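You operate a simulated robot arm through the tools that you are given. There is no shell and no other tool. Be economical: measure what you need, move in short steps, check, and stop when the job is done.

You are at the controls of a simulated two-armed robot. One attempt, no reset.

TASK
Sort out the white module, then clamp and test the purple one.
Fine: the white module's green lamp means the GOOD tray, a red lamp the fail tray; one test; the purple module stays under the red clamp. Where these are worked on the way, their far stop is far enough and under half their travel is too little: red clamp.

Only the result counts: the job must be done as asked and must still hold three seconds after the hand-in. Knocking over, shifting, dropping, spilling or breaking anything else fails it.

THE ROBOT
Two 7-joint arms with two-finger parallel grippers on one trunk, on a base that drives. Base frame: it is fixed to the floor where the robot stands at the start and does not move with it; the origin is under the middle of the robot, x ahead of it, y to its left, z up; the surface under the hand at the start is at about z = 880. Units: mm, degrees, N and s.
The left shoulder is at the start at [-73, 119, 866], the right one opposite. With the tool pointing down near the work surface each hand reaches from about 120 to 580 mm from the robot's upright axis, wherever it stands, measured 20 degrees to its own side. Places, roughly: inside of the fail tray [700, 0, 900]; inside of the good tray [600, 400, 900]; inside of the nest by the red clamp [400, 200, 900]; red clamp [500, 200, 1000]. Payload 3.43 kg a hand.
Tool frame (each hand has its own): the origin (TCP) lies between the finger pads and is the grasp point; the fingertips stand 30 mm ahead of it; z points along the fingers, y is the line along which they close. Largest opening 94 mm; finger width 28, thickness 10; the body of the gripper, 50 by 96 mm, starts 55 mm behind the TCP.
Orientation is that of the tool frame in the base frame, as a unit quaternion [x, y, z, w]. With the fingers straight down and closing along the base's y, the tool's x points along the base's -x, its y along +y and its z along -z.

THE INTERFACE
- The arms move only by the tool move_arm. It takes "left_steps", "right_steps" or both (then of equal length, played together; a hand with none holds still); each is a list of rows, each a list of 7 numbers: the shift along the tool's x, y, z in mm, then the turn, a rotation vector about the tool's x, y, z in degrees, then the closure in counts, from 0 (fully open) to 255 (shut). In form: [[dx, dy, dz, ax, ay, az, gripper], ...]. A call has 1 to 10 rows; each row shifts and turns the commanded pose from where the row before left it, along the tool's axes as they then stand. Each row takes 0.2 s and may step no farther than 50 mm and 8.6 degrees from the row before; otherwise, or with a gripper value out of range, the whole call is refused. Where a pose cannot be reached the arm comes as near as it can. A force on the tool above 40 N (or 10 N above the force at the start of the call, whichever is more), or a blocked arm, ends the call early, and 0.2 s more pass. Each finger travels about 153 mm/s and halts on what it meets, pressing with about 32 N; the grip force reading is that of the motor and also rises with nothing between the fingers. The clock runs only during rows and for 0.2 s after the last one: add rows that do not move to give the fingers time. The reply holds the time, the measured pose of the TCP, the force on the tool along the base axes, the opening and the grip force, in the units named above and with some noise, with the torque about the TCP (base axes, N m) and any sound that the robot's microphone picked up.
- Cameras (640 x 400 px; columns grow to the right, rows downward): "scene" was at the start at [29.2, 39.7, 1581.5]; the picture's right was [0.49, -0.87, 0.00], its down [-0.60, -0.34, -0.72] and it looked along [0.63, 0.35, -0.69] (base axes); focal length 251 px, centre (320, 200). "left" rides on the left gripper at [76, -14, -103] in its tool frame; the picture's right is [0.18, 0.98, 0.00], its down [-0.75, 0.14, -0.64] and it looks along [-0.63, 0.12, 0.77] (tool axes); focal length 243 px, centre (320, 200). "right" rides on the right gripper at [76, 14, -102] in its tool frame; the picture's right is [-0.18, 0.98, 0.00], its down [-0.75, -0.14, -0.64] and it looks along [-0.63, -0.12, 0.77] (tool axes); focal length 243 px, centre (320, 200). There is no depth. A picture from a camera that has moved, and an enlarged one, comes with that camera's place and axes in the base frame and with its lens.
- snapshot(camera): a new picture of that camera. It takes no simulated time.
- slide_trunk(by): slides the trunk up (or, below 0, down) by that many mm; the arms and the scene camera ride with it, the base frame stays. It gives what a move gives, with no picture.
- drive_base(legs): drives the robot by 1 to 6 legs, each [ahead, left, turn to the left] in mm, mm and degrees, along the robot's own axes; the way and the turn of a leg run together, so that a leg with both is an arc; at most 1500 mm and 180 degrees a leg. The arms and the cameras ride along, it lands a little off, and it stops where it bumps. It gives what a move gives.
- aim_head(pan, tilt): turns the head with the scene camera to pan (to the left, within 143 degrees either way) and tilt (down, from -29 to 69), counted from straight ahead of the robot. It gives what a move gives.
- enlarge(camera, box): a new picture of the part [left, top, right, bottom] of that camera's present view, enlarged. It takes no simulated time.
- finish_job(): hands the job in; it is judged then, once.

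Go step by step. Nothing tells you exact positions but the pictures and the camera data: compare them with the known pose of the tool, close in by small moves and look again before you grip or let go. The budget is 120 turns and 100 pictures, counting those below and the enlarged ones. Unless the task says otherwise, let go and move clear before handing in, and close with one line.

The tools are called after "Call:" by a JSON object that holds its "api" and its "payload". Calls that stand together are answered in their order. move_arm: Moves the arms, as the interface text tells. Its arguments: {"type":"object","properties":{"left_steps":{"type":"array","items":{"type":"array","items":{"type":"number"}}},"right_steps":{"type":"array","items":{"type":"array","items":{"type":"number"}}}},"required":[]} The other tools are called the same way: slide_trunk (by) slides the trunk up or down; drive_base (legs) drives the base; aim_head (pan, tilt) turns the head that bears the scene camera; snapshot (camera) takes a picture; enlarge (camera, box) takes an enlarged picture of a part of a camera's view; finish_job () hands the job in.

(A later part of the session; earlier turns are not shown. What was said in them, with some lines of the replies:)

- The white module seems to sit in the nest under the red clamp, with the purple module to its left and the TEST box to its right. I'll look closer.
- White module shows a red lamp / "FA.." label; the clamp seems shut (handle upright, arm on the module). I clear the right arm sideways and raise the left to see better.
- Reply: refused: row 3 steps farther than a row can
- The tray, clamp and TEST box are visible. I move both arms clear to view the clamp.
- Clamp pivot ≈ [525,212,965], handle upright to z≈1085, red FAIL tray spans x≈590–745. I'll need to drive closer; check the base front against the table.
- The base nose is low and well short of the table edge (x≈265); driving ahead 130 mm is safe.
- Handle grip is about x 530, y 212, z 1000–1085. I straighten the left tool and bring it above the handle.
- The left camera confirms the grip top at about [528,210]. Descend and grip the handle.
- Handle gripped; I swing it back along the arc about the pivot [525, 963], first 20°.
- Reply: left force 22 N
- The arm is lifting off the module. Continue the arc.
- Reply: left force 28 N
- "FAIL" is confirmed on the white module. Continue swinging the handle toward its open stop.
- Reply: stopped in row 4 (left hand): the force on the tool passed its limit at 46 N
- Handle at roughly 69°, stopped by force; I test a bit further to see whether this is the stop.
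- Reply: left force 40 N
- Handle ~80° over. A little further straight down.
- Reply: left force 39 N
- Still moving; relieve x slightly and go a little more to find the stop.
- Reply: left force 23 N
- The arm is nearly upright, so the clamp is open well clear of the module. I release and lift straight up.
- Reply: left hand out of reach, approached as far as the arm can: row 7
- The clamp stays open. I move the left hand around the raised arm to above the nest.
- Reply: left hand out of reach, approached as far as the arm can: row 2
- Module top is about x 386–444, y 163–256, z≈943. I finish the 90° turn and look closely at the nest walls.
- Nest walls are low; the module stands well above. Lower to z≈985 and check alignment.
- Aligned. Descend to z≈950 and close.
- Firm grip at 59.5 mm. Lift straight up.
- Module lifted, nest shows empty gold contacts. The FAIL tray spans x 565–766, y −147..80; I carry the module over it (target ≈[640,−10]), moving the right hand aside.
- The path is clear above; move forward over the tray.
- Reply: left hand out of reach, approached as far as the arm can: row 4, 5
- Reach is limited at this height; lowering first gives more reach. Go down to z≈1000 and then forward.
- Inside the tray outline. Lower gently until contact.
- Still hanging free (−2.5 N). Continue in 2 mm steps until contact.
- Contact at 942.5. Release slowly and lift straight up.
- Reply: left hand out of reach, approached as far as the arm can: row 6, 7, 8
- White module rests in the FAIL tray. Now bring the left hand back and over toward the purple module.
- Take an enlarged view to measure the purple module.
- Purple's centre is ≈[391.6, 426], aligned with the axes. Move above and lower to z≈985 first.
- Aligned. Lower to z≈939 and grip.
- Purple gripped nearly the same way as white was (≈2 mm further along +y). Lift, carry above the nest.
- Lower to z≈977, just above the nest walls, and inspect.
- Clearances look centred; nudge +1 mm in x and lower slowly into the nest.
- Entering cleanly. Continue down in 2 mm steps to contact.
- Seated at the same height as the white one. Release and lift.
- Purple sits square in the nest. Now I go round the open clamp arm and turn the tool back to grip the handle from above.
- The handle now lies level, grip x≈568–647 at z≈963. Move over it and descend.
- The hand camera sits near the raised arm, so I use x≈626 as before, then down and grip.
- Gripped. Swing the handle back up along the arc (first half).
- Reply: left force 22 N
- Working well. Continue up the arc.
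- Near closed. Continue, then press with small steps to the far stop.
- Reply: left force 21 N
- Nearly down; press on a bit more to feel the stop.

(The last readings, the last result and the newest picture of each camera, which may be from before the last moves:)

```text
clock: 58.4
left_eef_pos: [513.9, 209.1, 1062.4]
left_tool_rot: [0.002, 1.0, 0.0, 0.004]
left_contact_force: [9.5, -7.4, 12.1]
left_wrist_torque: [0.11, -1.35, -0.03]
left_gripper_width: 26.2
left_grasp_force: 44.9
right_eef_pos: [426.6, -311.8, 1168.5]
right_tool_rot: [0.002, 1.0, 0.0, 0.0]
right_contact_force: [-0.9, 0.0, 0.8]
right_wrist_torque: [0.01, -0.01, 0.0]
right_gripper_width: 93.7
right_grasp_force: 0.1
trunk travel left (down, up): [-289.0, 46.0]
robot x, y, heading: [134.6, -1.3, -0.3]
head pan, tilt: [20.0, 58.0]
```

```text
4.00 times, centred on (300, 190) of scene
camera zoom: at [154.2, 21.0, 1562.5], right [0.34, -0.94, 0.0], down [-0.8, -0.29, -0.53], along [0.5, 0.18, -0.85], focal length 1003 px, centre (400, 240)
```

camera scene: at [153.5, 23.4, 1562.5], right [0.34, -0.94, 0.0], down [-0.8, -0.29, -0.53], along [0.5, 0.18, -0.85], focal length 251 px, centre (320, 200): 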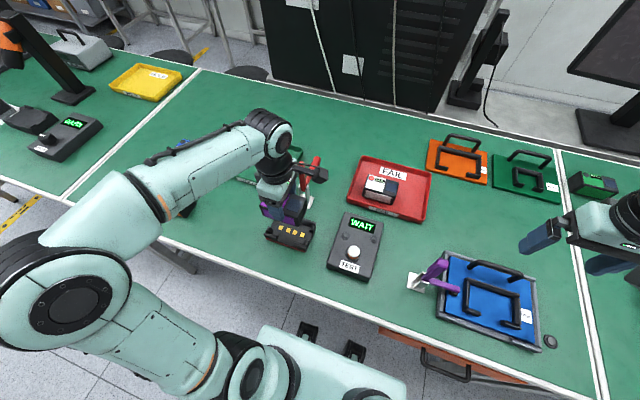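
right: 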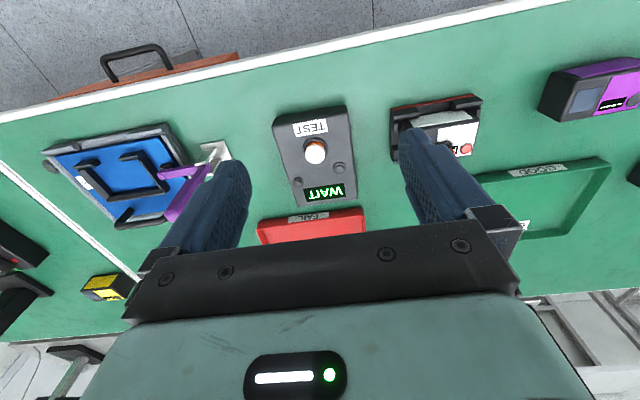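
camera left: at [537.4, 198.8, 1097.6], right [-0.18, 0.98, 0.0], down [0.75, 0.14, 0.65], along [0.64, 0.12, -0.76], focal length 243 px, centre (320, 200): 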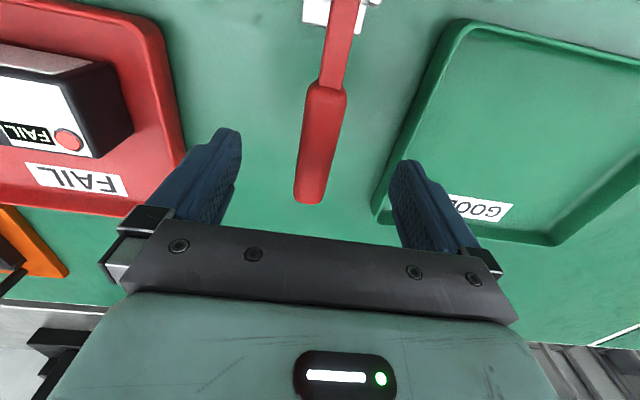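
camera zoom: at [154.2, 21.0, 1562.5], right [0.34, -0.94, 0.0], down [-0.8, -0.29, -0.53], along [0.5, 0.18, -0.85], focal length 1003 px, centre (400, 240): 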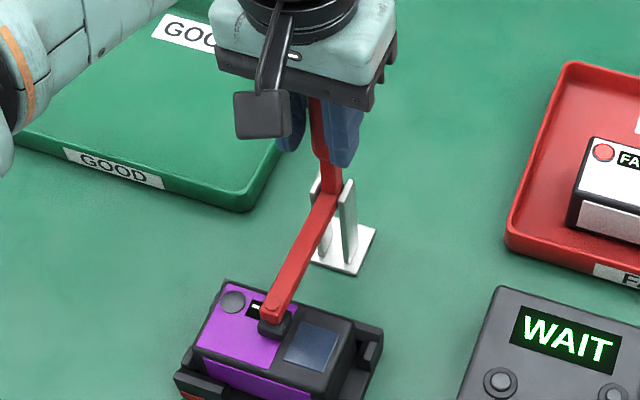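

Still moving slightly; inspect pad and grip closely.

Call:
{"api": "enlarge", "payload": {"camera": "scene", "box": [255, 170, 335, 230]}}

Call:
{"api": "snapshot", "payload": {"camera": "left"}}

```text
6.67 times, centred on (295, 200) of scene
camera zoom: at [154.2, 21.0, 1562.5], right [0.34, -0.94, 0.0], down [-0.8, -0.29, -0.53], along [0.5, 0.18, -0.85], focal length 1672 px, centre (487, 200)
```

zoom: 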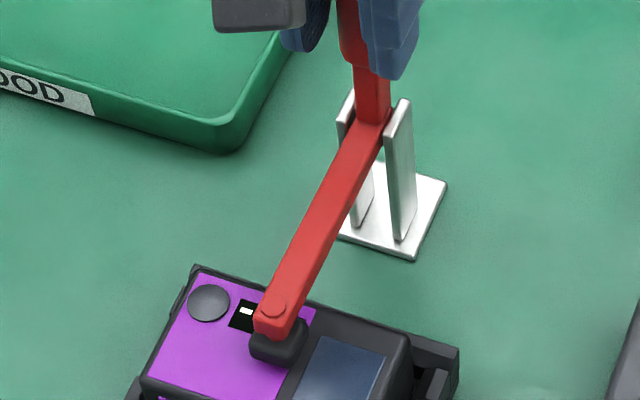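

```text
32 pictures are left
camera left: at [436.6, 195.9, 1162.4], right [-0.18, 0.98, 0.0], down [0.75, 0.14, 0.65], along [0.64, 0.12, -0.76], focal length 243 px, centre (320, 200)
```

left: 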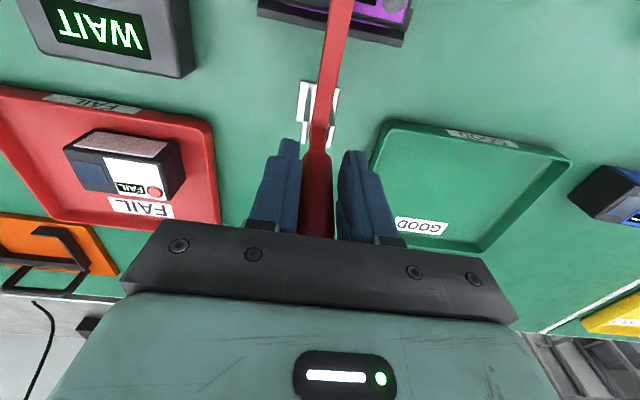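

The pad is on the purple module at the same place as in the original closed state. Release, rise and verify.

Call:
{"api": "move_arm", "payload": {"left_steps": [[0, 0, 0, 0, 0, 0, 120], [0, 0, 0, 0, 0, 0, 0], [0, 0, 0, 0, 0, 0, 0], [0, 0, -30, 0, 0, 0, 0], [0, 0, -45, 0, 0, 0, 0], [0, 20, -25, 0, 0, 0, 0]]}}

Call:
{"api": "enlarge", "payload": {"camera": "scene", "box": [200, 120, 440, 270]}}

Call:
{"api": "snapshot", "payload": {"camera": "left"}}

```text
clock: 59.8
left_eef_pos: [512.0, 229.7, 1161.2]
left_tool_rot: [0.003, 1.0, 0.0, 0.003]
left_contact_force: [-0.6, 0.4, 0.1]
left_wrist_torque: [0.0, 0.03, 0.03]
left_gripper_width: 94.1
left_grasp_force: 0.0
right_eef_pos: [425.5, -310.0, 1168.3]
right_tool_rot: [0.002, 1.0, 0.0, 0.0]
right_contact_force: [0.1, 0.1, -0.5]
right_wrist_torque: [0.03, 0.05, 0.0]
right_gripper_width: 94.0
right_grasp_force: 0.2
trunk travel left (down, up): [-289.0, 46.0]
robot x, y, heading: [132.8, -1.7, -0.2]
head pan, tilt: [20.0, 58.0]
```

```text
2.67 times, centred on (320, 195) of scene
camera zoom: at [153.7, 23.3, 1562.5], right [0.34, -0.94, 0.0], down [-0.8, -0.29, -0.53], along [0.5, 0.18, -0.85], focal length 669 px, centre (320, 213)
```

zoom: 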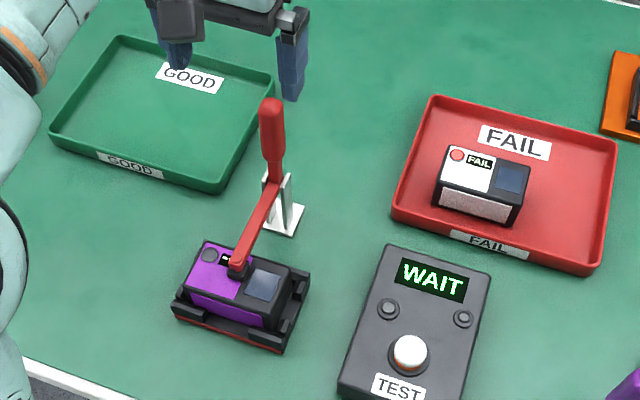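

```text
30 pictures are left
camera left: at [435.0, 216.7, 1261.5], right [-0.18, 0.98, 0.0], down [0.75, 0.14, 0.65], along [0.64, 0.11, -0.76], focal length 243 px, centre (320, 200)
```

left: 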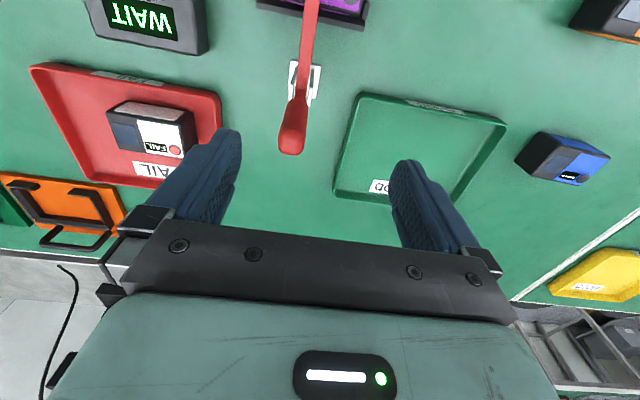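

Clamp is exactly as in its original closed state. Now the TEST button at ≈[403,19]: I bring the closed right hand above it and move the left aside.

Call:
{"api": "move_arm", "payload": {"right_steps": [[0, 45, 0, 0, 0, 0, 255], [0, 45, 0, 0, 0, 0, 255], [0, 45, 0, 0, 0, 0, 255], [0, 45, 0, 0, 0, 0, 255], [0, 45, 0, 0, 0, 0, 255], [10, 45, 0, 0, 0, 0, 255], [10, 45, 0, 0, 0, 0, 255], [3, 14, 30, 0, 0, 0, 255], [0, 0, 40, 0, 0, 0, 255], [0, 0, 0, 0, 0, 0, 255]], "left_steps": [[0, 35, 0, 0, 0, 0, 0], [0, 35, 0, 0, 0, 0, 0], [0, 35, 0, 0, 0, 0, 0], [0, 35, 0, 0, 0, 0, 0], [40, 0, 0, 0, 0, 0, 0], [40, 0, 0, 0, 0, 0, 0], [0, 0, 0, 0, 0, 0, 0], [0, 0, 0, 0, 0, 0, 0], [0, 0, 0, 0, 0, 0, 0], [0, 0, 0, 0, 0, 0, 0]]}}

Call:
{"api": "snapshot", "payload": {"camera": "right"}}

Call:
{"api": "snapshot", "payload": {"camera": "scene"}}

```text
clock: 62.0
left_eef_pos: [432.3, 372.1, 1160.8]
left_tool_rot: [0.002, 1.0, -0.002, 0.004]
left_contact_force: [0.5, 0.7, -0.8]
left_wrist_torque: [-0.01, 0.03, -0.02]
left_gripper_width: 94.0
left_grasp_force: 0.0
right_eef_pos: [403.4, 17.3, 1098.2]
right_tool_rot: [0.001, 1.0, 0.001, -0.001]
right_contact_force: [0.4, -0.1, -0.8]
right_wrist_torque: [-0.02, -0.01, -0.02]
right_gripper_width: 0.0
right_grasp_force: 32.2
trunk travel left (down, up): [-289.0, 46.0]
robot x, y, heading: [129.6, 1.8, -0.2]
head pan, tilt: [20.0, 58.0]
```

```text
29 pictures are left
camera right: at [326.7, 31.7, 1200.6], right [0.19, 0.98, 0.0], down [0.75, -0.14, 0.64], along [0.63, -0.12, -0.77], focal length 243 px, centre (320, 200)
```

right: 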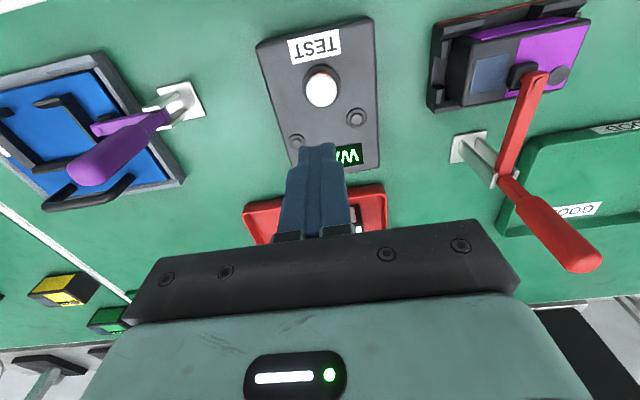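

```text
28 pictures are left
camera scene: at [153.5, 22.8, 1562.5], right [0.34, -0.94, 0.0], down [-0.8, -0.29, -0.53], along [0.5, 0.18, -0.85], focal length 251 px, centre (320, 200)
```

scene: 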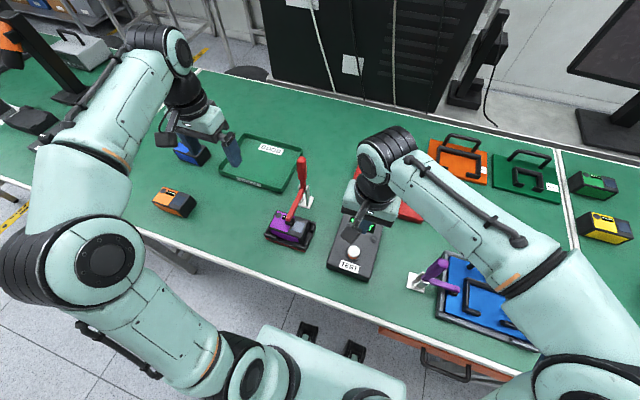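

Button ≈[399,20]. Lower to just above and check.

Call:
{"api": "move_arm", "payload": {"right_steps": [[4, 2, 40, 0, 0, 0, 255], [0, 0, 40, 0, 0, 0, 255], [0, 0, 20, 0, 0, 0, 255], [0, 0, 0, 0, 0, 0, 255]]}}

Call:
{"api": "snapshot", "payload": {"camera": "right"}}

Call:
{"api": "enlarge", "payload": {"camera": "scene", "box": [310, 210, 410, 280]}}

```text
clock: 63.0
left_eef_pos: [431.2, 372.0, 1160.4]
left_tool_rot: [0.001, 1.0, -0.001, 0.003]
left_contact_force: [0.0, -0.2, 0.3]
left_wrist_torque: [0.0, 0.01, 0.01]
left_gripper_width: 94.2
left_grasp_force: 0.1
right_eef_pos: [400.9, 17.8, 998.6]
right_tool_rot: [0.002, 1.0, 0.001, -0.001]
right_contact_force: [0.3, 0.9, 0.6]
right_wrist_torque: [0.02, 0.0, 0.0]
right_gripper_width: 0.1
right_grasp_force: 32.6
trunk travel left (down, up): [-289.0, 46.0]
robot x, y, heading: [133.6, -0.1, -0.1]
head pan, tilt: [20.0, 58.0]
```

```text
27 pictures are left
camera right: at [322.8, 32.7, 1100.7], right [0.19, 0.98, 0.0], down [0.75, -0.14, 0.64], along [0.63, -0.12, -0.77], focal length 243 px, centre (320, 200)
```

right: 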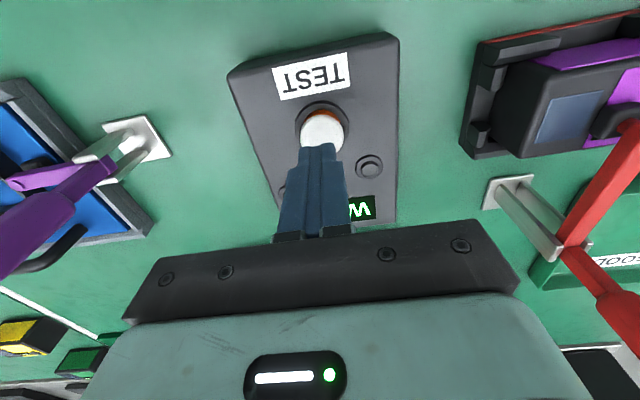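

```text
5.71 times, centred on (360, 245) of scene
camera zoom: at [153.5, 22.7, 1562.5], right [0.34, -0.94, 0.0], down [-0.8, -0.29, -0.53], along [0.5, 0.18, -0.85], focal length 1433 px, centre (91, -57)
```

zoom: 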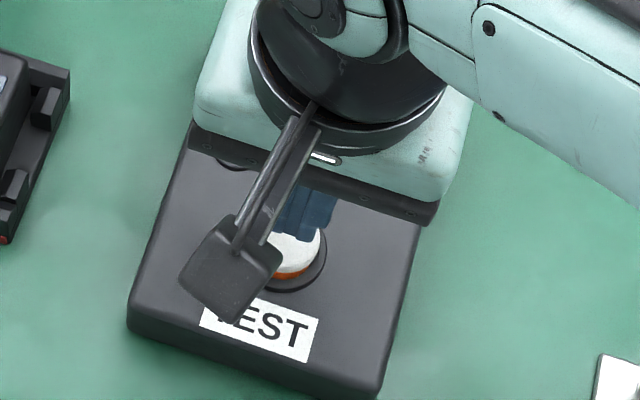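

Aligned over the button. Descend gently to press once.

Call:
{"api": "move_arm", "payload": {"right_steps": [[0, 1, 15, 0, 0, 0, 255], [0, 0, 8, 0, 0, 0, 255], [0, 0, 3, 0, 0, 0, 255], [0, 0, 3, 0, 0, 0, 255], [0, 0, 3, 0, 0, 0, 255], [0, 0, 3, 0, 0, 0, 255]]}}

Call:
{"api": "snapshot", "payload": {"camera": "right"}}

```text
clock: 64.3
left_eef_pos: [431.3, 371.2, 1160.8]
left_tool_rot: [0.002, 1.0, -0.001, 0.004]
left_contact_force: [-1.0, 0.1, -0.1]
left_wrist_torque: [0.01, -0.02, 0.04]
left_gripper_width: 94.0
left_grasp_force: 0.0
right_eef_pos: [399.9, 20.1, 963.3]
right_tool_rot: [0.002, 1.0, 0.001, 0.001]
right_contact_force: [-0.7, -0.8, 2.6]
right_wrist_torque: [0.0, 0.04, -0.03]
right_gripper_width: 0.0
right_grasp_force: 32.2
trunk travel left (down, up): [-289.0, 46.0]
robot x, y, heading: [128.1, 2.9, -0.1]
head pan, tilt: [20.0, 58.0]
heard: click
```

```text
25 pictures are left
camera right: at [322.7, 34.3, 1066.3], right [0.19, 0.98, 0.0], down [0.75, -0.14, 0.64], along [0.63, -0.12, -0.77], focal length 243 px, centre (320, 200)
```

right: 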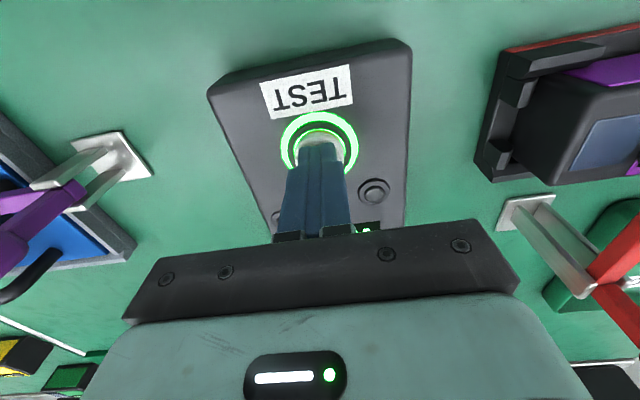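

The button clicked and its ring lit green. Retract the right hand and check the result.

Call:
{"api": "move_arm", "payload": {"right_steps": [[0, 0, -20, 0, 0, 0, 255], [0, 0, -40, 0, 0, 0, 255], [0, 0, -40, 0, 0, 0, 255], [0, 0, -40, 0, 0, 0, 255], [0, -40, -20, 0, 0, 0, 255], [0, -45, 0, 0, 0, 0, 255], [0, -45, 0, 0, 0, 0, 255], [0, -45, 0, 0, 0, 0, 255], [0, -45, 0, 0, 0, 0, 255], [0, 0, 0, 0, 0, 0, 255]]}}

Call:
{"api": "enlarge", "payload": {"camera": "scene", "box": [200, 120, 440, 270]}}

Call:
{"api": "snapshot", "payload": {"camera": "scene"}}

```text
clock: 66.5
left_eef_pos: [431.4, 371.5, 1160.6]
left_tool_rot: [0.002, 1.0, -0.001, 0.004]
left_contact_force: [-0.1, 0.9, 0.3]
left_wrist_torque: [-0.02, 0.01, -0.02]
left_gripper_width: 93.9
left_grasp_force: 0.1
right_eef_pos: [399.0, -197.9, 1123.0]
right_tool_rot: [0.0, 1.0, 0.0, 0.0]
right_contact_force: [0.4, -1.1, -1.3]
right_wrist_torque: [0.0, 0.04, 0.0]
right_gripper_width: 0.0
right_grasp_force: 32.5
trunk travel left (down, up): [-289.0, 46.0]
robot x, y, heading: [133.6, 1.7, -0.1]
head pan, tilt: [20.0, 58.0]
```

```text
2.67 times, centred on (320, 195) of scene
camera zoom: at [153.7, 23.3, 1562.5], right [0.34, -0.94, 0.0], down [-0.8, -0.29, -0.53], along [0.5, 0.18, -0.85], focal length 669 px, centre (320, 213)
```

zoom: 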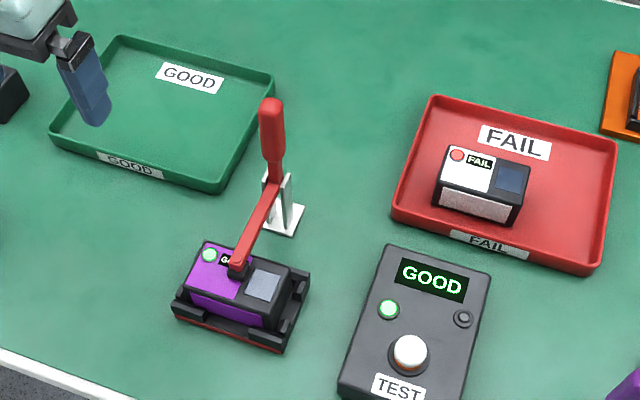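

```text
23 pictures are left
camera scene: at [153.7, 23.3, 1562.5], right [0.34, -0.94, 0.0], down [-0.8, -0.29, -0.53], along [0.5, 0.18, -0.85], focal length 251 px, centre (320, 200)
```

scene: 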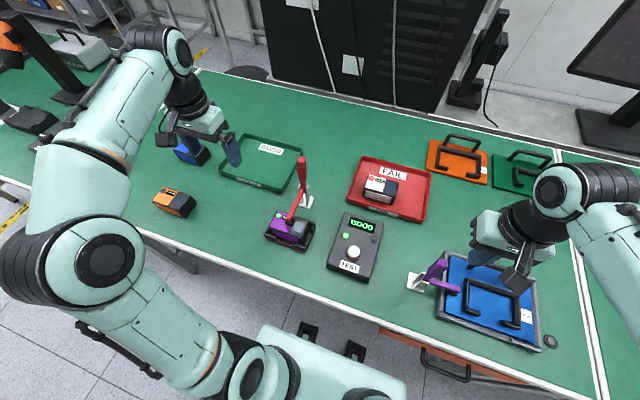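

The test box reads GOOD and the purple module's lamp is green; it stays clamped in the nest. The white module is in the FAIL tray and both hands are clear, so I'm handing in.

Call:
{"api": "finish_job", "payload": {}}

```text
The job is handed in.
```

The job is done and handed in: the white module showed a red lamp and is in the FAIL tray; the purple module is under the closed red clamp and was tested once (GOOD).
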